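You operate a simulated robot arm through the tools that you are given. There is no shell and no other tool.

You run a simulated robot arm. Do the job below in one go: nothing can be reset, and whatever is moved stays where it is left.

## Task
Set the film wrap machine to 8 rpm, shut its mast door, pull out the red button, then press reset.
Fine: raise the carriage to its mark.

It is judged by the outcome, as a careful person would: the job done as asked, and still so three seconds after it is handed in. It fails if anything else is knocked over, pushed out of place, dropped, spilled or broken.

## Robot
A 7-joint arm with a two-finger parallel gripper, fixed in place. Base frame: the origin is at the foot of the arm, x ahead of it, y to its left, z up. Units: mm, degrees, N and s.
With the tool pointing down near the work surface it reaches from about 300 to 720 mm from the base axis. Its first joint turns from -166.0 to 166.0 degrees. Payload 1.57 kg.
The TCP is the grasp point between the finger pads, 30 mm short of the fingertips. In the tool frame z runs along the fingers and y along their closing line. Largest opening 80 mm; finger width 17, thickness 12; the body of the gripper, 40 by 82 mm, starts 80 mm behind the TCP.
Orientation is told as [roll, pitch, yaw] about the base's x, y, z axes, in that order, counted from this pose: with the fingers straight down and closing along the base's y, the tool's x points along the base's -x, its y along +y and its z along -z.

## Interface
- The arm moves only by the tool apply_moves. Its argument "commands" is one flat list of numbers, 7 for each row, row after row: the finger opening in mm, from 0 to 80, then the shift along the base's x, y, z in units of 40 mm (1.0 is 40 mm), then the turn, a rotation vector about the base's x, y, z in units of 6 degrees (1.0 is 6 degrees). In form: [grip, x, y, z, wx, wy, wz, grip, x, y, z, wx, wy, wz, ...]. A call has 1 to 20 rows; each row shifts and turns the commanded pose from where the row before left it. A call with a number of a shift or a turn outside -1 to 1 is refused whole. Rows are played at 5 a second. More than 50 mm and 8.6 degrees between two rows, or a gripper value outside its range, and nothing of the call is played. Where a pose cannot be reached the arm comes as near as it can. A force on the tool above 40 N (or 10 N above the force at the start of the call, whichever is more), or a blocked arm, ends the call early, and 0.2 s more pass. Each finger travels about 72 mm/s and halts on what it meets, pressing with about 27 N; the grip force reading is that of the motor and also rises with nothing between the fingers. The clock runs only during rows and for 0.2 s after the last one: add rows that do not move to give the fingers time. It gives the time, the measured TCP pose, the force on the tool (base axes), the opening and the grip force at its end, in the units of the frame above (readings bear some noise), with the torque about the TCP (base axes, N m) and any sound that the robot's microphone picked up.
- Cameras (640 x 400 px; columns grow to the right, rows downward): "scene" is fixed at [62.5, -648.8, 1592.8]; the picture's right is [0.98, -0.21, 0.00], its down [-0.07, -0.34, -0.94] and it looks along [0.19, 0.92, -0.35] (base axes); focal length 351 px, centre (320, 200). "wrist" rides on the gripper at [72, -7, -122] in the tool frame; the picture's right is [0.09, 1.00, 0.00], its down [-0.84, 0.08, -0.54] and it looks along [-0.54, 0.05, 0.84] (tool axes); focal length 238 px, centre (320, 200). There is no depth. A picture from a camera that has moved, and an enlarged one, comes with that camera's place and axes in the base frame and with its lens. The place of the scene camera against the robot may be out by one fixed shift of up to 18 mm in any direction.
- grab_frame(camera): a new picture of that camera. No time passes.
- move_column(by): slides the trunk up (or, below 0, down) by that many mm; the arm rides with it, the base frame stays. It gives what a move gives, with no picture.
- close_up(camera, box): a new picture of the part [left, top, right, bottom] of that camera's present view, enlarged. No time passes.
- finish_job(): hands the job in; it is judged then, once.

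Nothing tells you positions but the pictures and the camera data. Unless the task says otherwise, let go and move clear before handing in.

The tools are called by a JSON object that holds its "op" and its "data". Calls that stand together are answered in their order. apply_moves: Moves the arm, as the interface text tells. Its arguments: {"type":"object","properties":{"commands":{"type":"array","items":{"type":"number"}}},"required":["commands"]} The other tools are called the same way: move_column (by) slides the trunk up or down; grab_frame (camera) takes a picture; close_up (camera, box) takes an enlarged picture of a part of a camera's view; finish_job () hands the job in.

At the start:

```text
time: 0.0
position: [423.4, 197.1, 1311.7]
tcp_rot: [0.0, 0.0, 0.1]
ft_force: [0.1, 0.2, -0.1]
torque: [-0.01, -0.01, 0.01]
finger_gap: 80.0
finger_force: 0.0
trunk travel left (down, up): [-425.0, 55.0]
```

scene: 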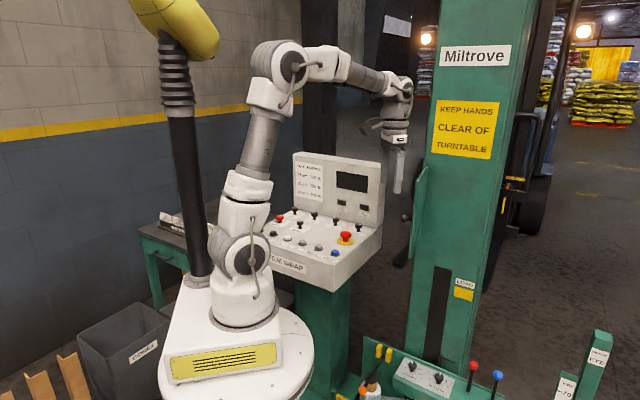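
wrist: 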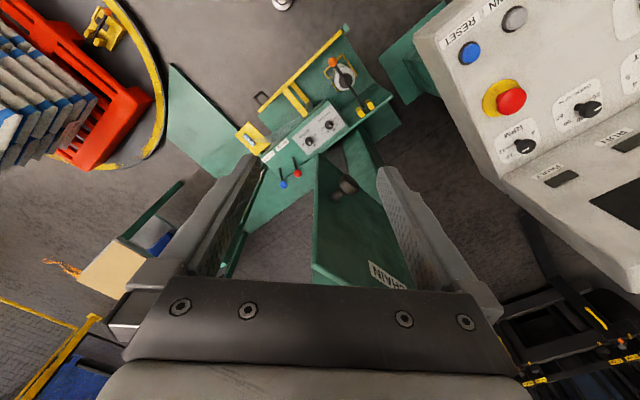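

I see a control console with knobs, a red mushroom button and a blue reset button, plus a green mast and a lower panel with levers. I'll look closer before moving.

{"op": "close_up", "data": {"camera": "scene", "box": [255, 140, 395, 290]}}

{"op": "close_up", "data": {"camera": "scene", "box": [340, 250, 640, 400]}}

{"op": "close_up", "data": {"camera": "wrist", "box": [420, 0, 640, 200]}}

{"op": "close_up", "data": {"camera": "wrist", "box": [150, 20, 450, 290]}}

{"op": "close_up", "data": {"camera": "scene", "box": [380, 140, 540, 400]}}

```text
2.67 times, centred on (325, 215) of scene
camera zoom: at [62.5, -648.8, 1592.8], right [0.98, -0.21, 0.0], down [-0.07, -0.34, -0.94], along [0.19, 0.92, -0.35], focal length 935 px, centre (307, 160)
```

zoom: 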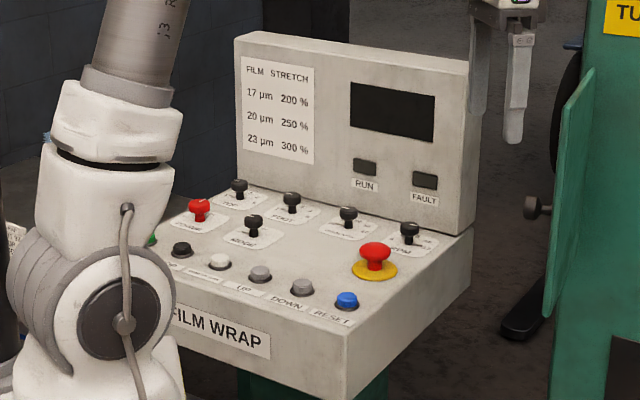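

```text
2.13 times, centred on (490, 325) of scene
camera zoom: at [62.5, -648.8, 1592.8], right [0.98, -0.21, 0.0], down [-0.07, -0.34, -0.94], along [0.19, 0.92, -0.35], focal length 748 px, centre (-43, -67)
```

zoom: 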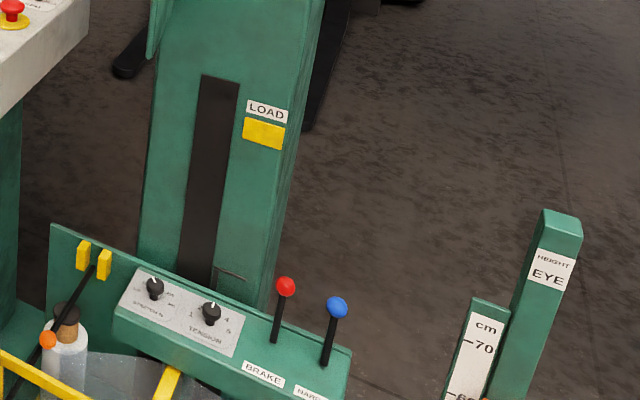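

```text
2.00 times, centred on (530, 100) of wrist
camera zoom: at [351.6, 190.9, 1434.9], right [-0.09, 1.0, 0.0], down [0.84, 0.08, 0.54], along [0.54, 0.05, -0.84], focal length 477 px, centre (-100, 400)
```

zoom: 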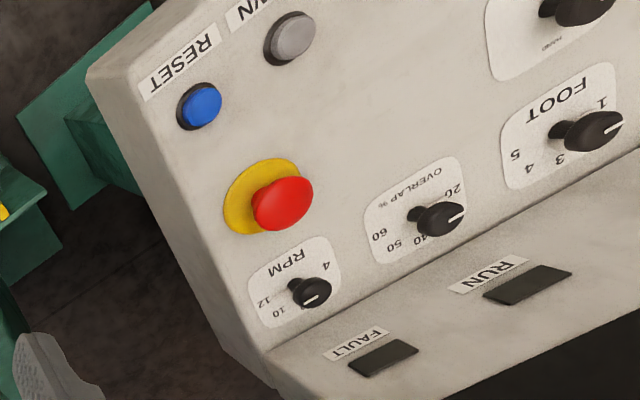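

```text
1.48 times, centred on (300, 155) of wrist
camera zoom: at [351.6, 190.9, 1434.9], right [-0.09, 1.0, 0.0], down [0.84, 0.08, 0.54], along [0.54, 0.05, -0.84], focal length 353 px, centre (350, 267)
```

zoom: 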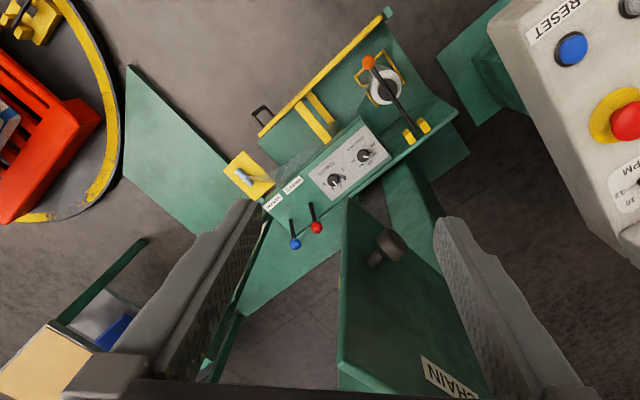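

```text
1.54 times, centred on (460, 270) of scene
camera zoom: at [62.5, -648.8, 1592.8], right [0.98, -0.21, 0.0], down [-0.07, -0.34, -0.94], along [0.19, 0.92, -0.35], focal length 540 px, centre (105, 92)
```

zoom: 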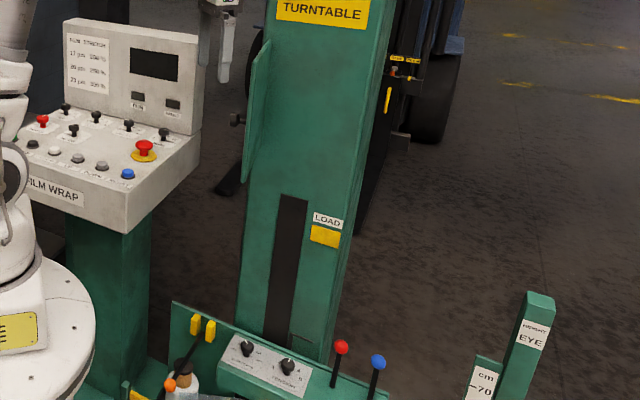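

The console panel lies around [340–480, 440–610, 975], with its rows at about 45° in plan. The mast door knob is near [493, 233, 1181]. I'll swing the wrist camera over the console to read the knob and lamps.

{"op": "apply_moves", "data": {"commands": [80, -0.4, 0.3, 0, 0, 0, 1, 80, -0.4, 0.3, 0, 0, 0, 1, 80, -0.4, 0.3, 0, 0, 0, 1, 80, -0.4, 0.3, 0, 0, 0, 1, 80, -0.4, 0.3, 0, 0, 0, 1, 80, -0.4, 0.3, 0, 0, 0, 1, 80, -0.4, 0.3, 0, 0, 0, 1, 80, -0.3, 0.5, 0, 0, 0, 0.5]}}

{"op": "grab_frame", "data": {"camera": "wrist"}}

{"op": "grab_frame", "data": {"camera": "scene"}}

```text
time: 1.8
position: [299.1, 301.7, 1311.3]
tcp_rot: [0.0, 0.0, 45.1]
ft_force: [0.3, 0.5, -0.5]
torque: [0.0, -0.01, 0.04]
finger_gap: 79.9
finger_force: 0.0
trunk travel left (down, up): [-425.0, 55.0]
```

```text
taken
camera wrist: at [253.5, 246.2, 1434.6], right [-0.77, 0.64, 0.0], down [0.54, 0.65, 0.54], along [0.35, 0.42, -0.84], focal length 238 px, centre (320, 200)
```

wrist: 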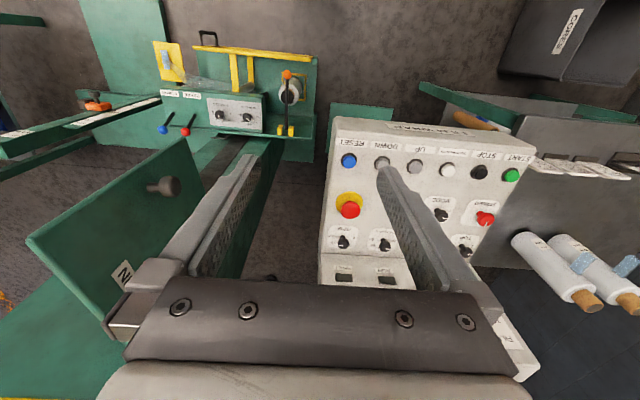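

```text
taken
```

scene: 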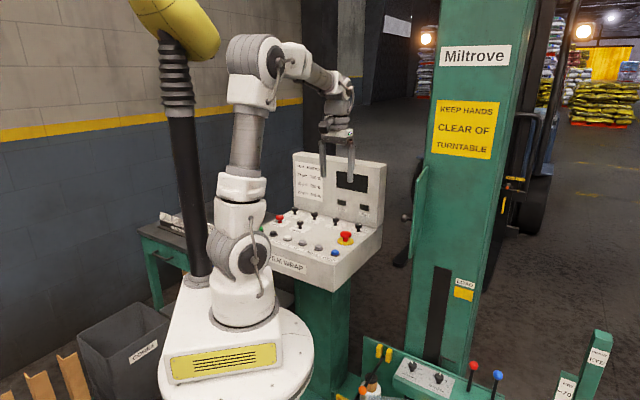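

{"op": "close_up", "data": {"camera": "wrist", "box": [310, 120, 430, 290]}}

{"op": "close_up", "data": {"camera": "wrist", "box": [400, 120, 560, 280]}}

{"op": "close_up", "data": {"camera": "wrist", "box": [0, 20, 340, 340]}}

```text
2.35 times, centred on (370, 205) of wrist
camera zoom: at [253.5, 246.2, 1434.6], right [-0.77, 0.64, 0.0], down [0.54, 0.65, 0.54], along [0.35, 0.42, -0.84], focal length 561 px, centre (202, 188)
```

zoom: 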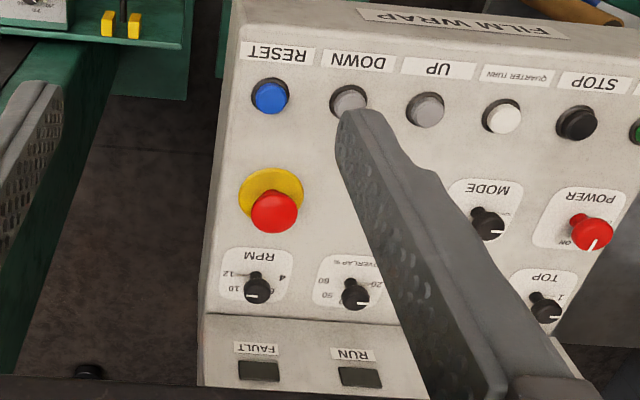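

```text
2.50 times, centred on (480, 200) of wrist
camera zoom: at [253.5, 246.2, 1434.6], right [-0.77, 0.64, 0.0], down [0.54, 0.65, 0.54], along [0.35, 0.42, -0.84], focal length 596 px, centre (-80, 200)
```

zoom: 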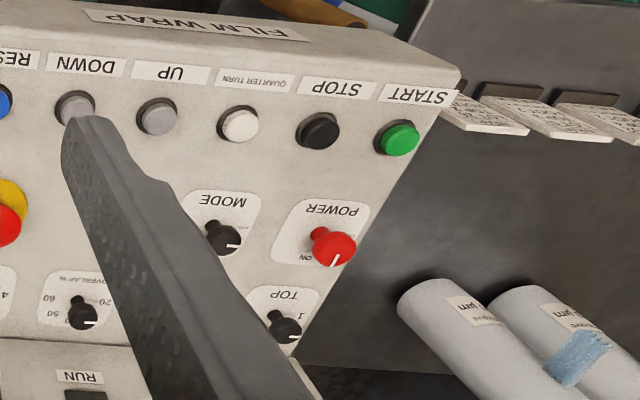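

```text
1.25 times, centred on (170, 180) of wrist
camera zoom: at [253.5, 246.2, 1434.6], right [-0.77, 0.64, 0.0], down [0.54, 0.65, 0.54], along [0.35, 0.42, -0.84], focal length 298 px, centre (508, 225)
```

zoom: 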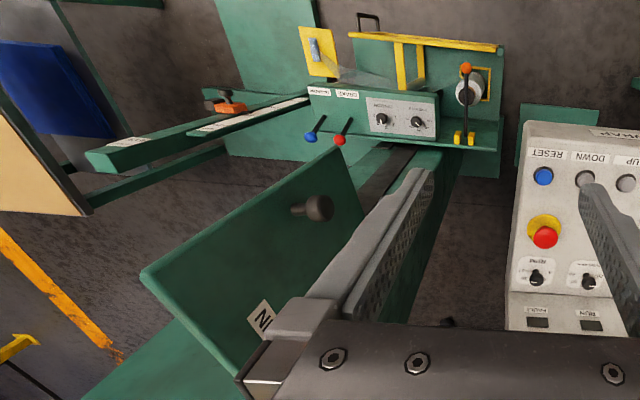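

The RPM, MODE, POWER and other knobs are visible but too small to read. I'll bring the camera closer over the console, staying well above it.

{"op": "apply_moves", "data": {"commands": [80, 0.3, 0.8, -0.5, 0, 0, 0, 80, 0.3, 0.8, -0.5, 0, 0, 0, 80, 0.3, 0.8, -0.7, 0, 0, 0, 80, 0.3, 0.8, -0.8, 0, 0, 0, 80, 0.3, 0.8, -0.8, 0, 0, 0, 80, 0.2, 0.5, -0.8, 0, 0, 0, 80, 0, 0, 0, 0, 0, 0]}}

{"op": "grab_frame", "data": {"camera": "wrist"}}

```text
time: 3.4
position: [366.9, 481.6, 1149.2]
tcp_rot: [0.0, -0.1, 45.0]
ft_force: [-0.3, -0.8, -0.6]
torque: [0.0, 0.02, 0.02]
finger_gap: 79.9
finger_force: 0.1
trunk travel left (down, up): [-425.0, 55.0]
```

```text
taken
camera wrist: at [321.6, 427.1, 1270.8], right [-0.77, 0.64, 0.0], down [0.54, 0.65, 0.54], along [0.35, 0.42, -0.84], focal length 238 px, centre (320, 200)
```

wrist: 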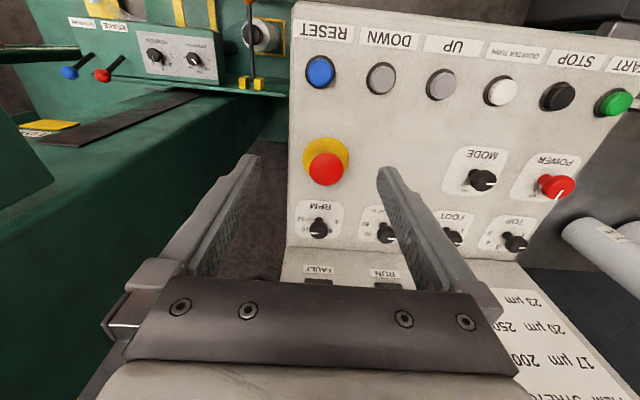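

{"op": "close_up", "data": {"camera": "wrist", "box": [285, 190, 385, 250]}}

{"op": "close_up", "data": {"camera": "wrist", "box": [430, 135, 590, 265]}}

{"op": "close_up", "data": {"camera": "wrist", "box": [0, 0, 290, 160]}}

{"op": "close_up", "data": {"camera": "wrist", "box": [290, 20, 640, 190]}}

```text
6.40 times, centred on (335, 220) of wrist
camera zoom: at [321.6, 427.1, 1270.8], right [-0.77, 0.64, 0.0], down [0.54, 0.65, 0.54], along [0.35, 0.42, -0.84], focal length 1525 px, centre (224, 72)
```

zoom: 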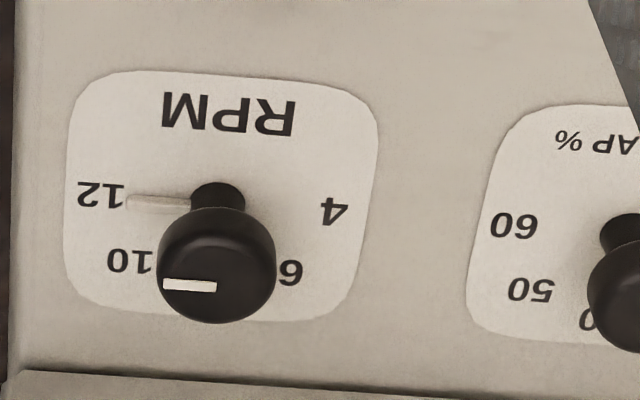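

```text
3.08 times, centred on (510, 200) of wrist
camera zoom: at [321.6, 427.1, 1270.8], right [-0.77, 0.64, 0.0], down [0.54, 0.65, 0.54], along [0.35, 0.42, -0.84], focal length 733 px, centre (-265, 200)
```

zoom: 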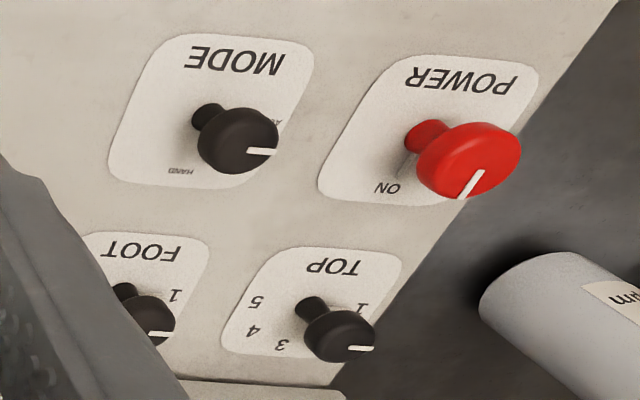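

```text
2.21 times, centred on (145, 80) of wrist
camera zoom: at [321.6, 427.1, 1270.8], right [-0.77, 0.64, 0.0], down [0.54, 0.65, 0.54], along [0.35, 0.42, -0.84], focal length 526 px, centre (706, 465)
```

zoom: 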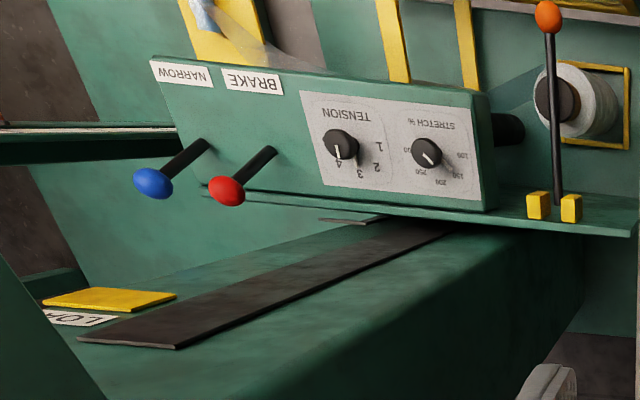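

```text
1.83 times, centred on (465, 105) of wrist
camera zoom: at [321.6, 427.1, 1270.8], right [-0.77, 0.64, 0.0], down [0.54, 0.65, 0.54], along [0.35, 0.42, -0.84], focal length 436 px, centre (55, 374)
```

zoom: 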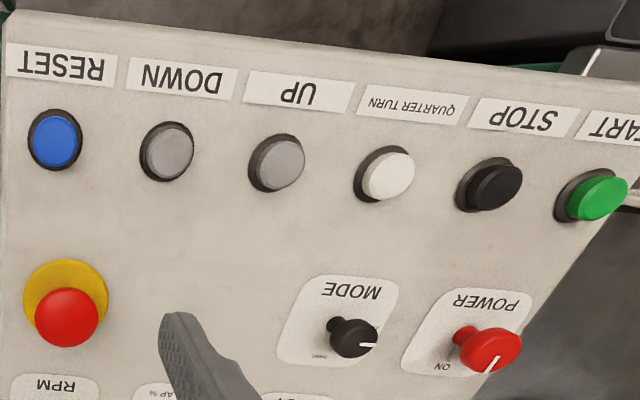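

The RPM knob points at 12 and 8 is its far (up-panel) position, so it needs about 90° counter-clockwise. POWER is on and MODE looks like AUTO. The carriage is the panel with the brake levers, low on the mast. I'll move closer over the RPM knob to measure it.

{"op": "apply_moves", "data": {"commands": [80, 0.6, 0.7, -0.3, 0, 0, 0, 80, 0.6, 0.7, -0.3, 0, 0, 0, 80, 0.6, 0.7, -0.4, 0, 0, 0, 80, 0, 0, 0, 0, 0, 0]}}

{"op": "grab_frame", "data": {"camera": "wrist"}}

{"op": "close_up", "data": {"camera": "wrist", "box": [230, 100, 400, 210]}}

{"op": "grab_frame", "data": {"camera": "scene"}}

```text
time: 4.4
position: [433.6, 559.8, 1107.1]
tcp_rot: [-0.1, 0.1, 45.1]
ft_force: [1.0, 0.6, 0.2]
torque: [-0.02, 0.0, 0.0]
finger_gap: 80.1
finger_force: 0.0
out of reach, approached as far as the arm can: row 3
trunk travel left (down, up): [-425.0, 55.0]
```

```text
taken
camera wrist: at [388.2, 505.2, 1229.6], right [-0.77, 0.64, 0.0], down [0.54, 0.65, 0.54], along [0.34, 0.42, -0.84], focal length 238 px, centre (320, 200)
```

wrist: 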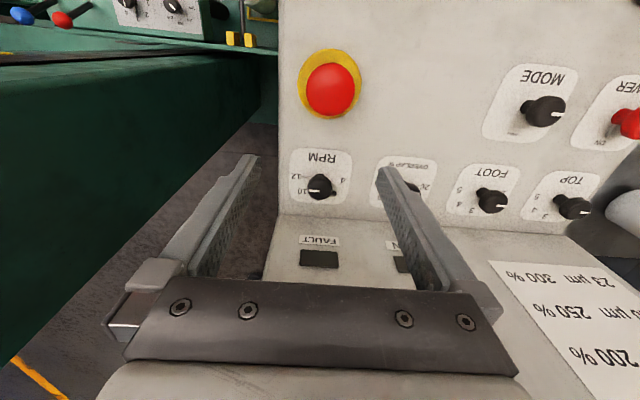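

```text
3.64 times, centred on (315, 155) of wrist
camera zoom: at [388.2, 505.2, 1229.6], right [-0.77, 0.64, 0.0], down [0.54, 0.65, 0.54], along [0.34, 0.42, -0.84], focal length 867 px, centre (338, 364)
```

zoom: 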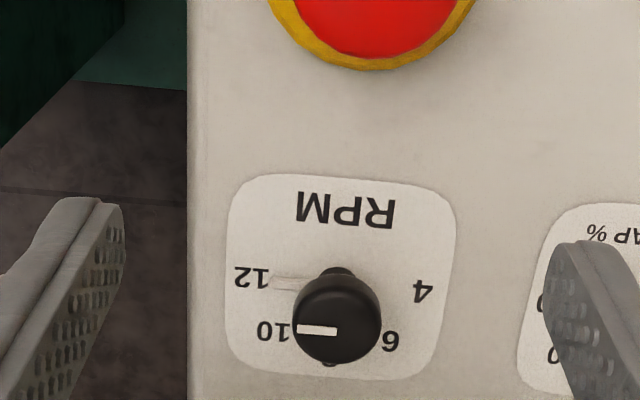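

```text
taken
```

scene: 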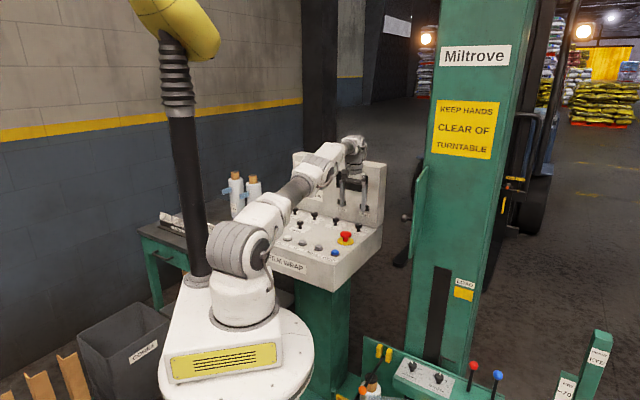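

The desk panel is flat at z≈951, with the RPM knob axis at about [482, 617] and the cap centre near z 976. That is past the straight-down reach, so I'll lean the tool about 20° outward and turn the knob in two 45° bites.

{"op": "apply_moves", "data": {"commands": [60, -0.5, -0.5, 0, 0, 0, -1, 60, -0.3, -0.3, 0, 0, 0, -1, 60, 0, 0, 0, 0, 0, -0.5, 60, 0, 0, 0, 0.4167, -0.7217, 0, 60, 0, 0, 0, 0.4167, -0.7217, 0, 60, 0, 0, 0, 0.4167, -0.7217, 0, 60, 0, 0, 0, 0.4167, -0.7217, 0, 60, 0, 0, 0, 0, 0, 0]}}

```text
time: 6.2
position: [402.5, 526.5, 1106.9]
tcp_rot: [-0.1, -20.1, 30.1]
ft_force: [-0.3, 0.2, -0.2]
torque: [0.01, -0.02, 0.04]
finger_gap: 60.2
finger_force: 0.1
trunk travel left (down, up): [-425.0, 55.0]
```

{"op": "apply_moves", "data": {"commands": [60, 0.626, 0.7325, -0.475, 0, 0, 0, 60, 0.626, 0.7325, -0.475, 0, 0, 0, 60, 0.626, 0.7325, -0.475, 0, 0, 0, 60, 0, 0, 0, 0, 0, 0]}}

{"op": "grab_frame", "data": {"camera": "wrist"}}

{"op": "close_up", "data": {"camera": "scene", "box": [255, 120, 415, 280]}}

```text
time: 7.2
position: [476.0, 614.7, 1050.2]
tcp_rot: [0.0, -20.0, 30.1]
ft_force: [-0.5, -0.3, -0.3]
torque: [-0.03, 0.01, -0.01]
finger_gap: 60.2
finger_force: 0.0
trunk travel left (down, up): [-425.0, 55.0]
```

```text
taken
camera wrist: at [385.5, 554.7, 1140.9], right [-0.57, 0.82, -0.03], down [0.48, 0.37, 0.79], along [0.66, 0.44, -0.61], focal length 238 px, centre (320, 200)
```

wrist: 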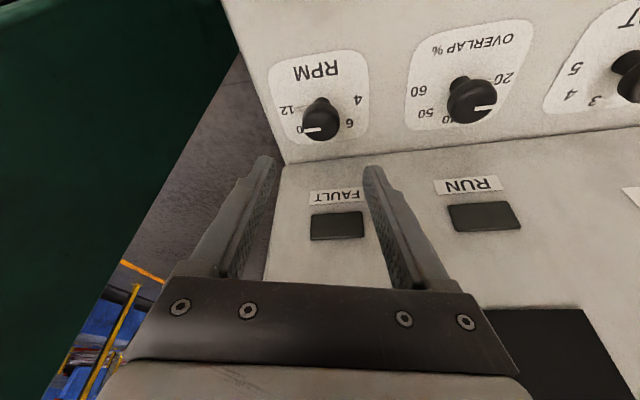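

```text
2.50 times, centred on (335, 200) of scene
camera zoom: at [62.5, -648.8, 1592.8], right [0.98, -0.21, 0.0], down [-0.07, -0.34, -0.94], along [0.19, 0.92, -0.35], focal length 877 px, centre (282, 200)
```

zoom: 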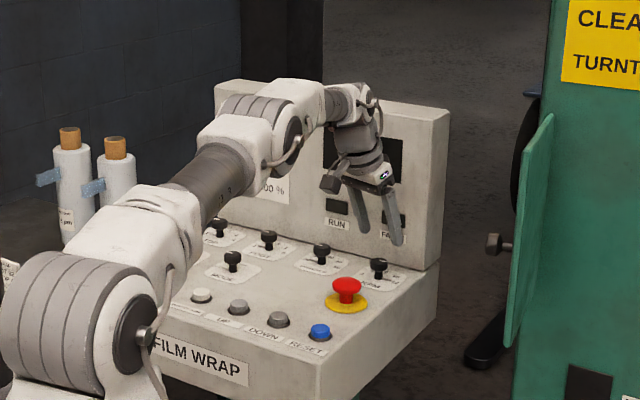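

{"op": "apply_moves", "data": {"commands": [60, 0.04, 0, -0.5, 0, 0, 0, 60, 0, 0, -0.5, 0, 0, 0, 60, 0, 0, -0.5, 0, 0, 0, 60, 0, 0, 0, 0, 0, 0]}}

{"op": "grab_frame", "data": {"camera": "wrist"}}

{"op": "close_up", "data": {"camera": "scene", "box": [310, 150, 410, 250]}}

```text
time: 8.2
position: [478.3, 613.9, 991.3]
tcp_rot: [-0.1, -20.0, 30.0]
ft_force: [0.6, 0.4, -0.8]
torque: [0.04, -0.01, 0.03]
finger_gap: 60.2
finger_force: 0.0
trunk travel left (down, up): [-425.0, 55.0]
```

```text
taken
camera wrist: at [387.1, 553.9, 1080.7], right [-0.57, 0.82, -0.03], down [0.48, 0.37, 0.8], along [0.66, 0.44, -0.61], focal length 238 px, centre (320, 200)
```

wrist: 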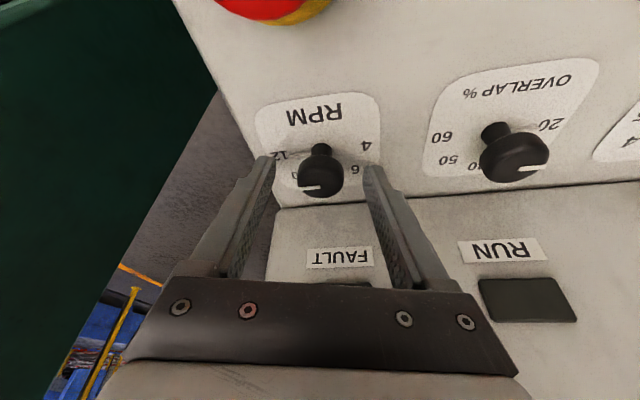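

```text
4.00 times, centred on (360, 200) of scene
camera zoom: at [62.5, -648.8, 1592.8], right [0.98, -0.21, 0.0], down [-0.07, -0.34, -0.94], along [0.19, 0.92, -0.35], focal length 1403 px, centre (160, 200)
```

zoom: 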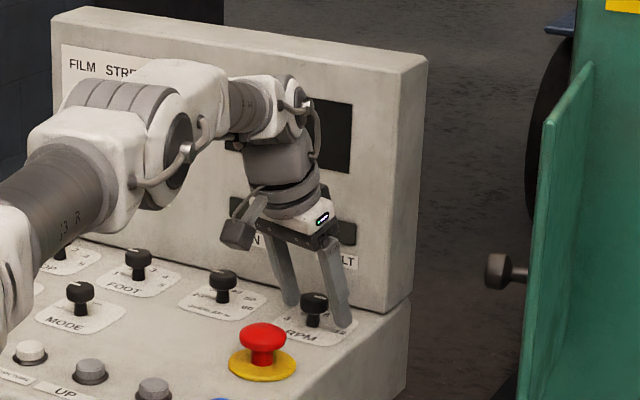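

{"op": "apply_moves", "data": {"commands": [10, 0, 0, 0, 0, 0, 0, 10, 0, 0, 0, 0, 0, 0, 10, 0, 0, 0, 0, 0, 0]}}

{"op": "close_up", "data": {"camera": "wrist", "box": [220, 80, 420, 240]}}

```text
time: 9.0
position: [477.0, 613.7, 990.8]
tcp_rot: [0.0, -19.9, 30.1]
ft_force: [0.3, 0.9, -0.5]
torque: [0.11, -0.06, 0.01]
finger_gap: 29.5
finger_force: 39.2
trunk travel left (down, up): [-425.0, 55.0]
```

```text
2.50 times, centred on (320, 160) of wrist
camera zoom: at [386.9, 554.0, 1081.0], right [-0.57, 0.82, -0.03], down [0.48, 0.37, 0.8], along [0.66, 0.44, -0.61], focal length 596 px, centre (320, 300)
```

zoom: 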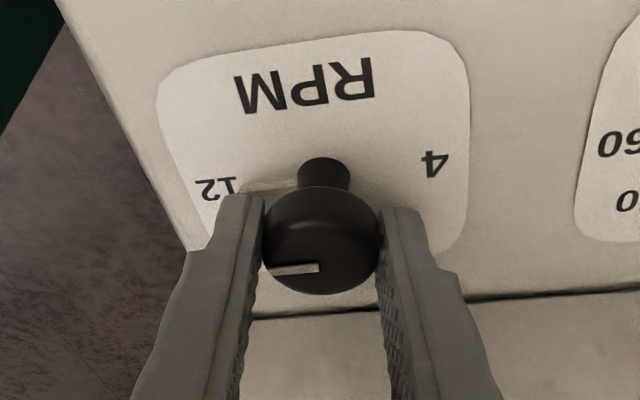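

{"op": "apply_moves", "data": {"commands": [10, 0.006, -0.011, 0, 0, 0, 0.9375, 10, 0.007, -0.01, 0, 0, 0, 0.9375, 10, 0.008, -0.009, 0, 0, 0, 0.9375, 10, 0.009, -0.008, 0, 0, 0, 0.9375, 10, 0.01, -0.007, 0, 0, 0, 0.9375, 10, 0.011, -0.006, 0, 0, 0, 0.9375, 10, 0.012, -0.005, 0, 0, 0, 0.9375, 10, 0.012, -0.004, 0, 0, 0, 0.9375, 10, 0, 0, 0, 0, 0, 0]}}

{"op": "close_up", "data": {"camera": "wrist", "box": [220, 80, 420, 240]}}

```text
time: 11.0
position: [479.2, 611.9, 990.9]
tcp_rot: [0.0, -20.0, 75.2]
ft_force: [-13.3, 0.2, 1.6]
torque: [-0.28, 0.28, 0.04]
finger_gap: 29.4
finger_force: 39.4
trunk travel left (down, up): [-425.0, 55.0]
```

```text
2.50 times, centred on (320, 160) of wrist
camera zoom: at [458.5, 505.8, 1081.1], right [-0.98, 0.17, -0.03], down [0.08, 0.6, 0.8], along [0.16, 0.78, -0.61], focal length 596 px, centre (320, 300)
```

zoom: 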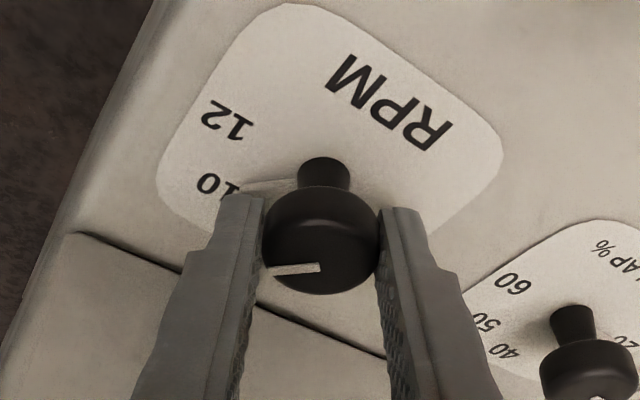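

The knob followed to 10. I'll open, swing back 45° around it, re-grip slightly re-centred, and turn another 45° to 8.

{"op": "apply_moves", "data": {"commands": [60, 0, 0, 0, 0, 0, 0, 60, 0, 0, 0, 0, 0, 0, 60, -0.014, 0.0044, 0, 0, 0, -0.9375, 60, -0.014, 0.0044, 0, 0, 0, -0.9375, 60, -0.014, 0.0044, 0, 0, 0, -0.9375, 60, -0.014, 0.0044, 0, 0, 0, -0.9375, 60, -0.014, 0.0044, 0, 0, 0, -0.9375, 60, -0.014, 0.0044, 0, 0, 0, -0.9375, 60, -0.014, 0.0044, 0, 0, 0, -0.9375, 60, -0.014, 0.0044, 0, 0, 0, -0.9375, 60, 0, 0, 0, 0, 0, 0]}}

{"op": "close_up", "data": {"camera": "wrist", "box": [220, 80, 420, 240]}}

```text
time: 13.4
position: [476.3, 614.1, 990.1]
tcp_rot: [0.0, -20.0, 30.0]
ft_force: [0.4, 0.0, 0.3]
torque: [0.0, -0.02, -0.02]
finger_gap: 60.1
finger_force: 0.1
trunk travel left (down, up): [-425.0, 55.0]
```

```text
2.50 times, centred on (320, 160) of wrist
camera zoom: at [385.8, 554.1, 1080.8], right [-0.57, 0.82, -0.03], down [0.48, 0.37, 0.8], along [0.66, 0.44, -0.61], focal length 596 px, centre (320, 300)
```

zoom: 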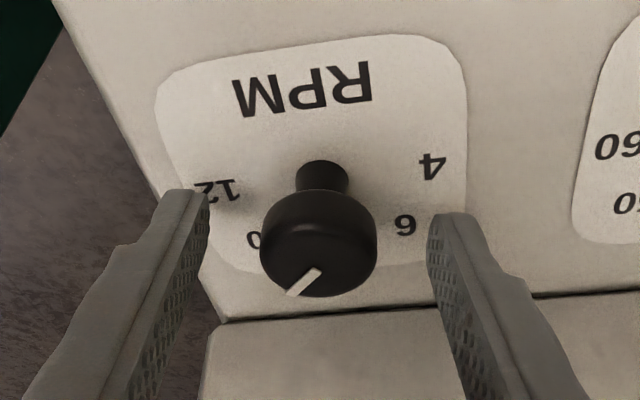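

{"op": "apply_moves", "data": {"commands": [10, 0, 0, 0, 0, 0, 0, 10, 0, 0, 0, 0, 0, 0, 10, 0, 0, 0, 0, 0, 0, 10, 0.006, -0.011, 0, 0, 0, 0.9375, 10, 0.007, -0.01, 0, 0, 0, 0.9375, 10, 0.008, -0.009, 0, 0, 0, 0.9375, 10, 0.009, -0.008, 0, 0, 0, 0.9375, 10, 0.01, -0.007, 0, 0, 0, 0.9375, 10, 0.011, -0.006, 0, 0, 0, 0.9375, 10, 0.012, -0.005, 0, 0, 0, 0.9375, 10, 0.012, -0.004, 0, 0, 0, 0.9375, 10, 0, 0, 0, 0, 0, 0, 60, 0, 0, 0, 0, 0, 0, 60, 0, 0, 0, 0, 0, 0]}}

{"op": "close_up", "data": {"camera": "wrist", "box": [220, 80, 420, 240]}}

```text
time: 16.4
position: [480.9, 611.3, 992.0]
tcp_rot: [0.0, -20.1, 74.9]
ft_force: [-0.8, -0.6, 0.4]
torque: [-0.01, 0.01, 0.0]
finger_gap: 60.1
finger_force: 0.1
trunk travel left (down, up): [-425.0, 55.0]
```

```text
2.50 times, centred on (320, 160) of wrist
camera zoom: at [458.4, 504.6, 1081.4], right [-0.98, 0.17, -0.03], down [0.08, 0.6, 0.8], along [0.16, 0.78, -0.6], focal length 596 px, centre (320, 300)
```

zoom: 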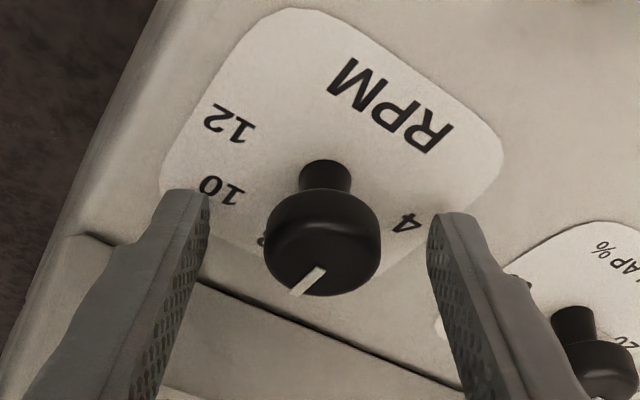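

{"op": "apply_moves", "data": {"commands": [60, 0, 0, 0.6, 0, 0, 0, 60, 0, 0, 0.9, 0, 0, 0, 60, -0.3, -0.5, 0.8, 0, 0, -0.5, 60, -0.4, -0.5, 0.5, 0, 0, -1, 60, -0.4, -0.5, 0.2, 0, 0, -1, 60, -0.4, -0.5, 0.2, 0, 0, -1, 60, 0, 0, 0, 0, 0, -1, 60, 0, 0, 0, 0, 0, 0]}}

{"op": "grab_frame", "data": {"camera": "wrist"}}

{"op": "close_up", "data": {"camera": "wrist", "box": [260, 60, 400, 200]}}

```text
time: 18.2
position: [418.5, 532.9, 1117.4]
tcp_rot: [-0.1, -20.0, 47.9]
ft_force: [-1.1, -0.2, -0.9]
torque: [-0.02, -0.02, -0.03]
finger_gap: 60.0
finger_force: 0.0
trunk travel left (down, up): [-425.0, 55.0]
```

```text
taken
camera wrist: at [352.1, 446.3, 1208.0], right [-0.8, 0.6, -0.03], down [0.35, 0.5, 0.8], along [0.5, 0.62, -0.6], focal length 238 px, centre (320, 200)
```

wrist: 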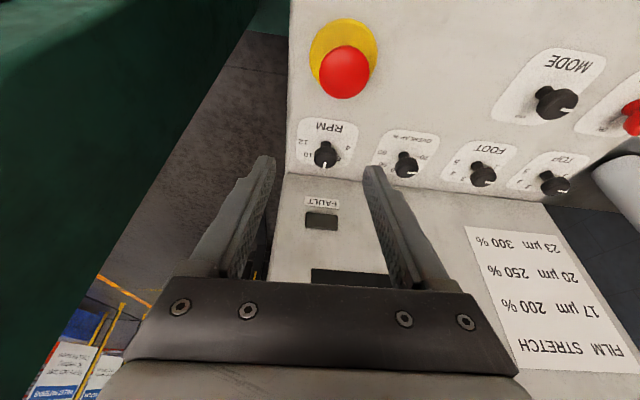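

```text
2.86 times, centred on (330, 130) of wrist
camera zoom: at [352.1, 446.3, 1208.0], right [-0.8, 0.6, -0.03], down [0.35, 0.5, 0.8], along [0.5, 0.62, -0.6], focal length 681 px, centre (291, 400)
```

zoom: 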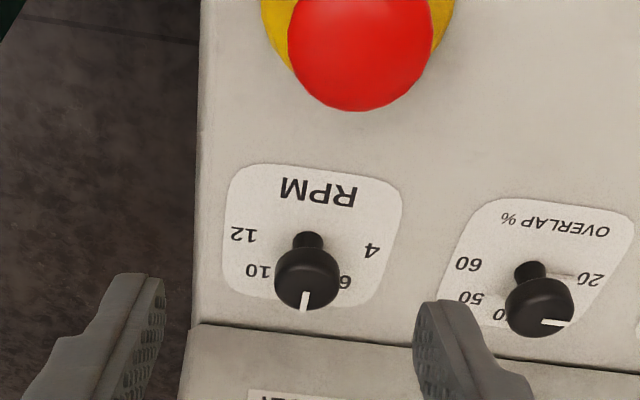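

RPM now points at 8. Next I'll survey the mast door from a pull-back position.

{"op": "apply_moves", "data": {"commands": [60, -0.8, -0.8, 0.5, 0, 0, -0.5, 60, -0.8, -0.8, 0.5, 0, 0, -0.5, 60, -0.8, -0.8, 0.5, 0, 0, -0.5, 60, -0.06, -0.9, 0.42, 0, 0, -0.72, 60, -0.06, -0.9, 0.42, 0, 0, -0.72, 60, -0.06, -0.9, 0.42, 0, 0, -0.72, 60, -0.06, -0.9, 0.42, 0, 0, -0.72, 60, -0.06, -0.9, 0.42, 0, 0, -0.72, 60, -0.06, -0.9, 0.42, 0, 0, -0.72, 60, -0.06, -0.9, 0.42, 0, 0, -0.72, 60, -0.06, -0.9, 0.42, 0, 0, -0.72, 60, -0.06, -0.9, 0.42, 0, 0, -0.72, 60, 0, 0, 0, 0, 0, 0]}}

{"op": "grab_frame", "data": {"camera": "wrist"}}

{"op": "grab_frame", "data": {"camera": "scene"}}

```text
time: 21.0
position: [303.4, 109.5, 1329.8]
tcp_rot: [0.1, -20.0, 0.1]
ft_force: [-0.4, 0.1, 1.0]
torque: [-0.03, 0.03, -0.02]
finger_gap: 60.1
finger_force: 0.0
trunk travel left (down, up): [-425.0, 55.0]
```

```text
taken
camera wrist: at [193.0, 103.6, 1419.7], right [-0.09, 1.0, -0.03], down [0.6, 0.08, 0.8], along [0.79, 0.05, -0.61], focal length 238 px, centre (320, 200)
```

wrist: 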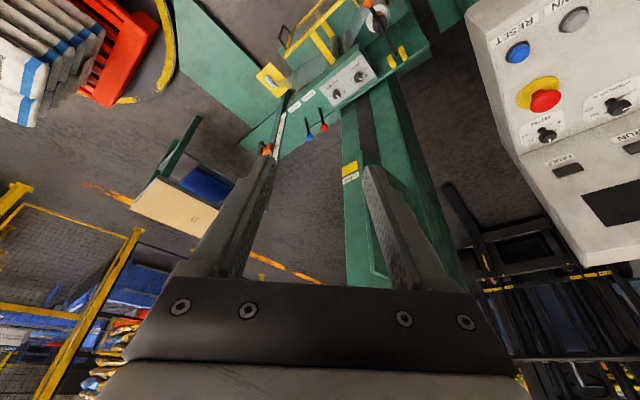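

```text
taken
```

scene: 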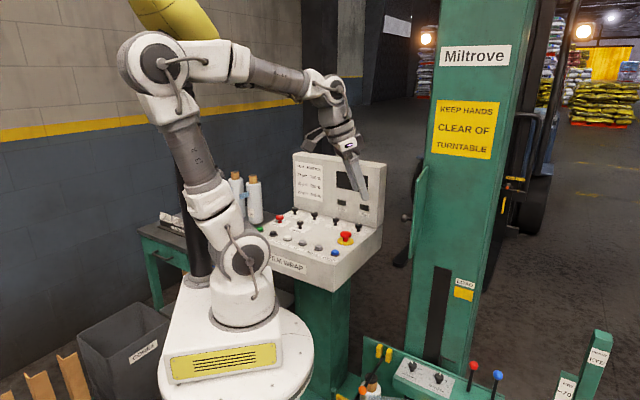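

{"op": "close_up", "data": {"camera": "wrist", "box": [280, 60, 500, 300]}}

{"op": "close_up", "data": {"camera": "scene", "box": [385, 130, 505, 290]}}

```text
1.67 times, centred on (390, 180) of wrist
camera zoom: at [193.0, 103.6, 1419.7], right [-0.09, 1.0, -0.03], down [0.6, 0.08, 0.8], along [0.79, 0.05, -0.61], focal length 397 px, centre (203, 233)
```

zoom: 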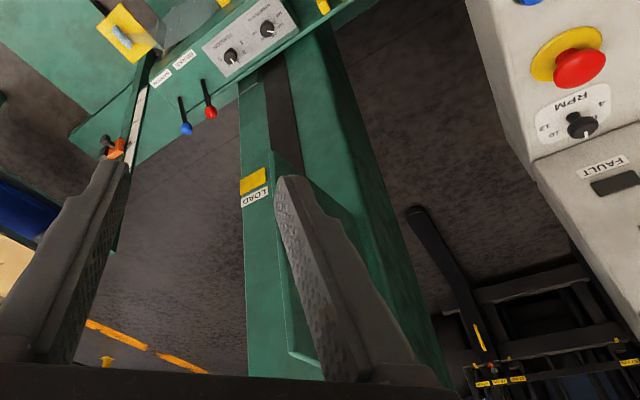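

```text
2.50 times, centred on (445, 210) of scene
camera zoom: at [62.5, -648.8, 1592.8], right [0.98, -0.21, 0.0], down [-0.07, -0.34, -0.94], along [0.19, 0.92, -0.35], focal length 877 px, centre (8, 175)
```

zoom: 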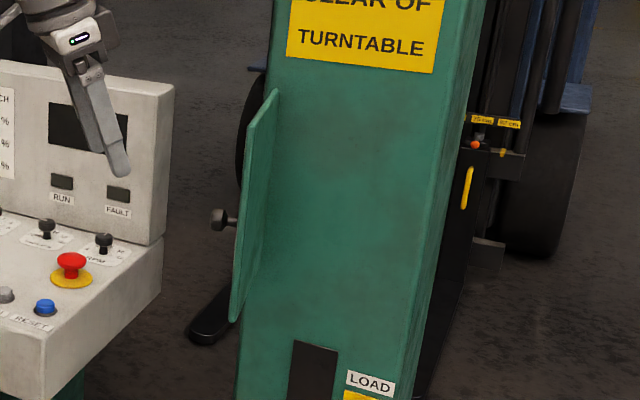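

The mast's front face with the slot faces the robot, and LOAD is at about [738, 232, 904]. The CHAIN door hinges near [620, 360] and its free edge is at about [503, 199], so it sticks out roughly 75–90° open. I'll look from above to fix the hinge line.

{"op": "apply_moves", "data": {"commands": [60, 0, 0, 0.9, 0, 0.8333, 0, 60, 0, 0, 0.9, 0, 0.8333, 0, 60, 0.3, 0.3, 0.2, 0, 0.8333, 0, 60, 0.5, 0.5, 0, 0, 0.8333, 0, 60, 0.5, 0.5, 0, 0, 0, 1, 60, 0.5, 0.5, 0, 0, 0, 1, 60, 0.5, 0.5, 0, 0, 0, 1, 60, 0.5, 0.5, 0, 0, 0, 1, 60, 0.5, 0.5, 0, 0, 0, 1, 60, 0.5, 0.7, 0, 0, 0, 1, 60, 0.5, 0.7, 0, 0, 0, 1, 60, 0, 0, 0, 0, 0, 0.5, 60, 0, 0, 0, 0, 0, 0]}}

{"op": "grab_frame", "data": {"camera": "wrist"}}

```text
time: 23.8
position: [473.4, 299.5, 1409.5]
tcp_rot: [0.0, 0.1, 45.1]
ft_force: [-0.2, 0.0, 0.5]
torque: [-0.04, -0.01, 0.0]
finger_gap: 60.0
finger_force: 0.1
trunk travel left (down, up): [-425.0, 55.0]
```

```text
taken
camera wrist: at [428.2, 243.8, 1532.0], right [-0.77, 0.64, 0.0], down [0.53, 0.65, 0.54], along [0.34, 0.42, -0.84], focal length 238 px, centre (320, 200)
```

wrist: 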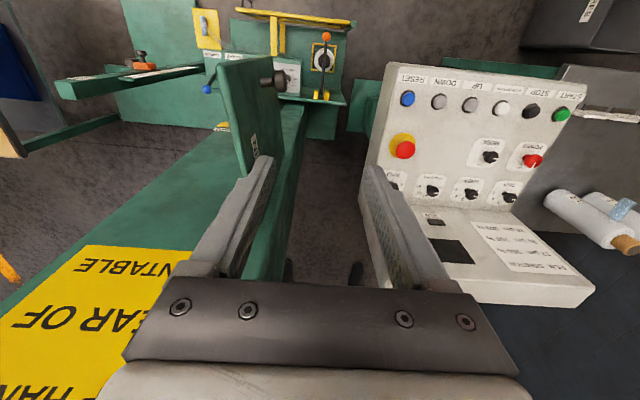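

{"op": "close_up", "data": {"camera": "wrist", "box": [180, 30, 340, 290]}}

```text
1.54 times, centred on (260, 160) of wrist
camera zoom: at [428.2, 243.8, 1532.0], right [-0.77, 0.64, 0.0], down [0.53, 0.65, 0.54], along [0.34, 0.42, -0.84], focal length 367 px, centre (412, 262)
```

zoom: 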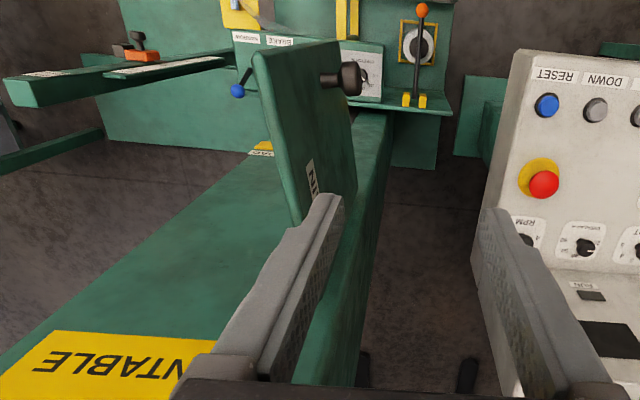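

The door's hinge axis is at about [608, 341] and its free edge at [507, 198], with the knob on its outer side. I'll lean the tool 45°, close the fingers, and come down on the outer side clear of the knob so I can push the door along its arc.

{"op": "apply_moves", "data": {"commands": [0, 0, 0, 0, 0, 0, -0.9722, 0, 0, 0, 0, 0, 0, -0.9722, 0, 0, 0, 0, 0, 0, -0.9722, 0, 0, 0, 0, 0, 0, -0.9722, 0, 0, 0, 0, 0, 0, -0.9722, 0, 0, 0, 0, 0, 0, -0.9722, 0, 0, 0, 0, 0.1628, -0.9233, 0, 0, 0, 0, 0, 0.1628, -0.9233, 0, 0, 0, 0, 0, 0.1628, -0.9233, 0, 0, 0, 0, 0, 0.1628, -0.9233, 0, 0, 0, 0, 0, 0.1628, -0.9233, 0, 0, 0, 0, 0, 0.1628, -0.9233, 0, 0, 0, 0, 0, 0.1628, -0.9233, 0, 0, 0, 0, 0, 0.1628, -0.9233, 0, 0, 0, 0, 0, 0, 0, 0]}}

{"op": "grab_frame", "data": {"camera": "wrist"}}

{"op": "grab_frame", "data": {"camera": "scene"}}

```text
time: 27.0
position: [474.9, 299.4, 1408.9]
tcp_rot: [-0.1, -45.1, 10.1]
ft_force: [-0.1, -0.3, 0.0]
torque: [-0.01, 0.01, -0.03]
finger_gap: 0.2
finger_force: 21.4
trunk travel left (down, up): [-425.0, 55.0]
```

```text
taken
camera wrist: at [340.6, 269.5, 1445.1], right [-0.24, 0.97, -0.07], down [0.19, 0.11, 0.98], along [0.95, 0.22, -0.21], focal length 238 px, centre (320, 200)
```

wrist: 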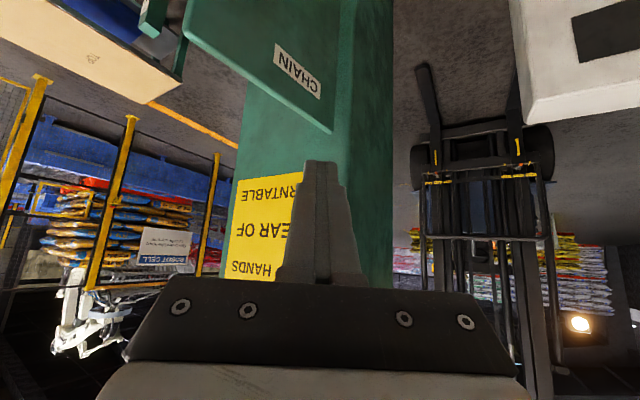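

```text
taken
```

scene: 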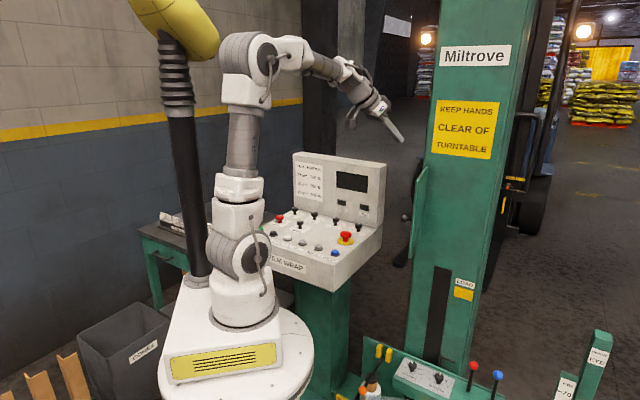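

{"op": "apply_moves", "data": {"commands": [0, 0.2, -0.35, -0.5, 0, 0, 0, 0, 0.2, -0.35, -0.8, 0, 0, 0, 0, 0, 0, -0.9, 0, 0, 0, 0, 0, 0, -0.9, 0, 0, 0, 0, 0, 0, -0.72, 0, 0, 0, 0, 0, 0, 0, 0, 0, 0]}}

{"op": "grab_frame", "data": {"camera": "wrist"}}

{"op": "close_up", "data": {"camera": "scene", "box": [340, 100, 500, 280]}}

```text
time: 28.4
position: [490.0, 271.5, 1258.0]
tcp_rot: [0.0, -45.0, 10.2]
ft_force: [0.8, -0.8, 0.3]
torque: [-0.01, -0.01, -0.01]
finger_gap: 0.0
finger_force: 21.7
trunk travel left (down, up): [-425.0, 55.0]
```

```text
taken
camera wrist: at [357.0, 242.1, 1293.2], right [-0.24, 0.97, -0.07], down [0.19, 0.11, 0.97], along [0.95, 0.22, -0.21], focal length 238 px, centre (320, 200)
```

wrist: 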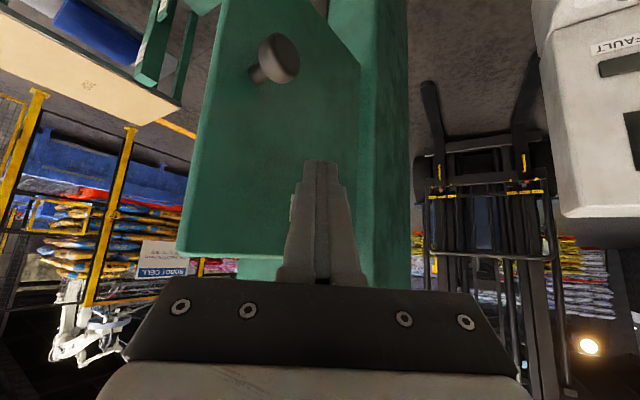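

```text
2.22 times, centred on (420, 190) of scene
camera zoom: at [62.5, -648.8, 1592.8], right [0.98, -0.21, 0.0], down [-0.07, -0.34, -0.94], along [0.19, 0.92, -0.35], focal length 779 px, centre (98, 222)
```

zoom: 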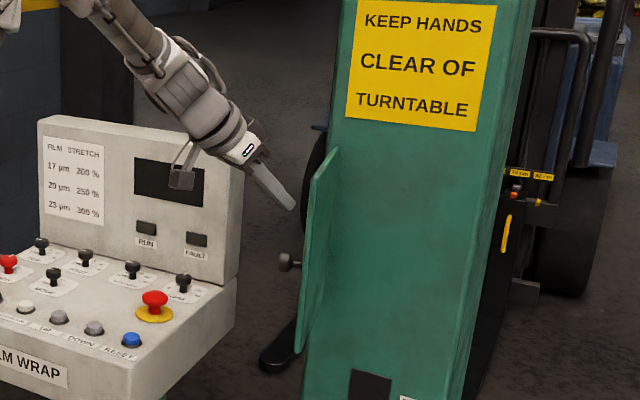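

{"op": "apply_moves", "data": {"commands": [0, 0.3, -0.21, 0, 0, 0, 0, 0, 0.29, -0.205, 0, 0, 0, 0, 0, 0.4, -0.2925, 0, 0, 0, 0, 0, 0.4325, -0.215, 0, 0, 0, 0, 0, 0.4625, -0.135, 0, 0, 0, 0, 0, 0.48, -0.05, 0, 0, 0, 0, 0, 0, 0, 0, 0, 0, 0]}}

{"op": "grab_frame", "data": {"camera": "wrist"}}

{"op": "close_up", "data": {"camera": "scene", "box": [340, 100, 500, 280]}}

```text
time: 30.0
position: [585.4, 227.5, 1255.9]
tcp_rot: [0.0, -45.0, 10.2]
ft_force: [1.1, -0.6, 0.6]
torque: [0.02, 0.01, -0.03]
finger_gap: 0.0
finger_force: 21.1
trunk travel left (down, up): [-425.0, 55.0]
```

```text
taken
camera wrist: at [451.5, 197.3, 1292.0], right [-0.24, 0.97, -0.07], down [0.19, 0.11, 0.97], along [0.95, 0.22, -0.21], focal length 238 px, centre (320, 200)
```

wrist: 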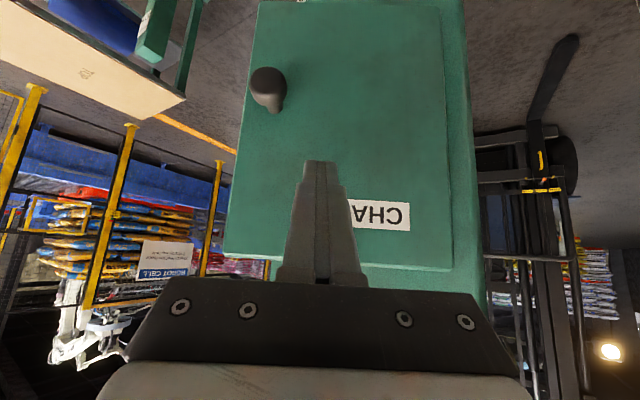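

```text
2.22 times, centred on (420, 190) of scene
camera zoom: at [62.5, -648.8, 1592.8], right [0.98, -0.21, 0.0], down [-0.07, -0.34, -0.94], along [0.19, 0.92, -0.35], focal length 779 px, centre (98, 222)
```

zoom: 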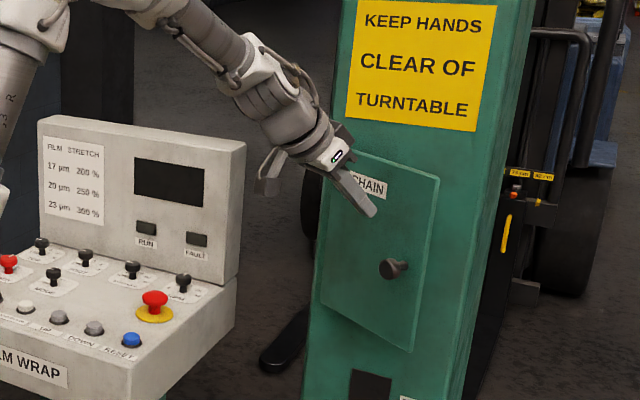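

The door is swinging shut under the push. I'll continue along the arc to the mast face.

{"op": "apply_moves", "data": {"commands": [0, 0.4825, 0.03, 0, 0, 0, 0, 0, 0.4675, 0.115, 0, 0, 0, 0, 0, 0.4425, 0.195, 0, 0, 0, 0, 0, 0.285, 0.1825, 0, 0, 0, 0, 0, 0.12, 0.1, 0, 0, 0, 0, 0, 0, 0, 0, 0, 0, 0]}}

{"op": "grab_frame", "data": {"camera": "wrist"}}

{"op": "close_up", "data": {"camera": "scene", "box": [340, 100, 500, 280]}}

```text
time: 31.4
position: [655.3, 251.1, 1256.2]
tcp_rot: [-0.1, -44.9, 10.1]
ft_force: [-13.6, -5.6, -0.7]
torque: [-0.09, 0.21, 0.06]
finger_gap: 0.0
finger_force: 21.3
trunk travel left (down, up): [-425.0, 55.0]
```

```text
taken
camera wrist: at [521.5, 221.4, 1292.4], right [-0.24, 0.97, -0.07], down [0.19, 0.11, 0.97], along [0.95, 0.22, -0.21], focal length 238 px, centre (320, 200)
```

wrist: 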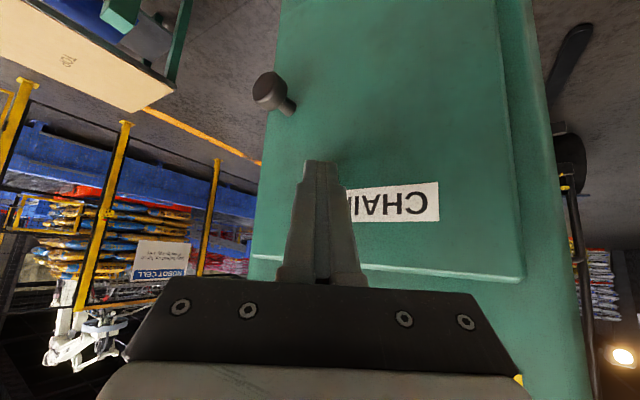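

```text
2.22 times, centred on (420, 190) of scene
camera zoom: at [62.5, -648.8, 1592.8], right [0.98, -0.21, 0.0], down [-0.07, -0.34, -0.94], along [0.19, 0.92, -0.35], focal length 779 px, centre (98, 222)
```

zoom: 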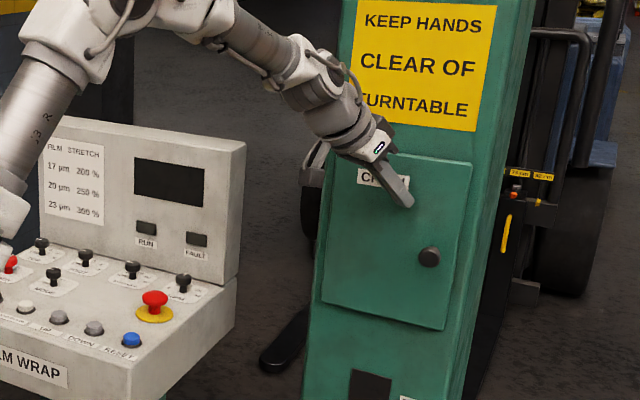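

{"op": "apply_moves", "data": {"commands": [0, 0.07, 0.06, 0, 0, 0, 0, 0, 0.07, 0.06, 0, 0, 0, 0, 0, 0.07, 0.06, 0, 0, 0, 0, 0, 0, 0, 0, 0, 0, 0]}}

{"op": "close_up", "data": {"camera": "scene", "box": [390, 130, 490, 260]}}

```text
time: 31.9
position: [655.4, 252.1, 1256.1]
tcp_rot: [-0.4, -44.5, 10.0]
ft_force: [-24.0, -8.9, 8.6]
torque: [0.01, 0.16, 0.11]
finger_gap: 0.0
finger_force: 21.2
trunk travel left (down, up): [-425.0, 55.0]
stopped in row 2: the force on the tool passed its limit at 43 N (the readings are from after the stop); the commanded pose is now the measured one
```

```text
3.08 times, centred on (440, 195) of scene
camera zoom: at [62.5, -648.8, 1592.8], right [0.98, -0.21, 0.0], down [-0.07, -0.34, -0.94], along [0.19, 0.92, -0.35], focal length 1079 px, centre (-49, 215)
```

zoom: 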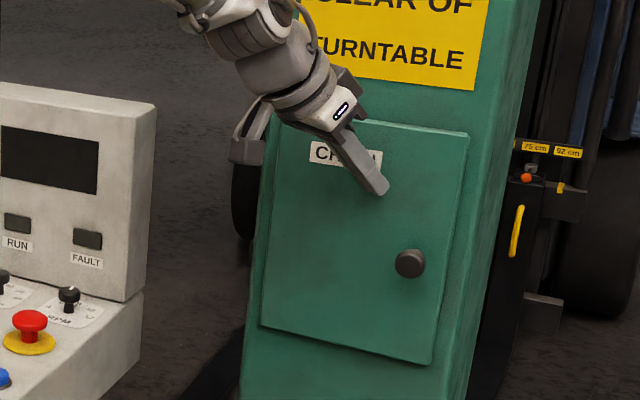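

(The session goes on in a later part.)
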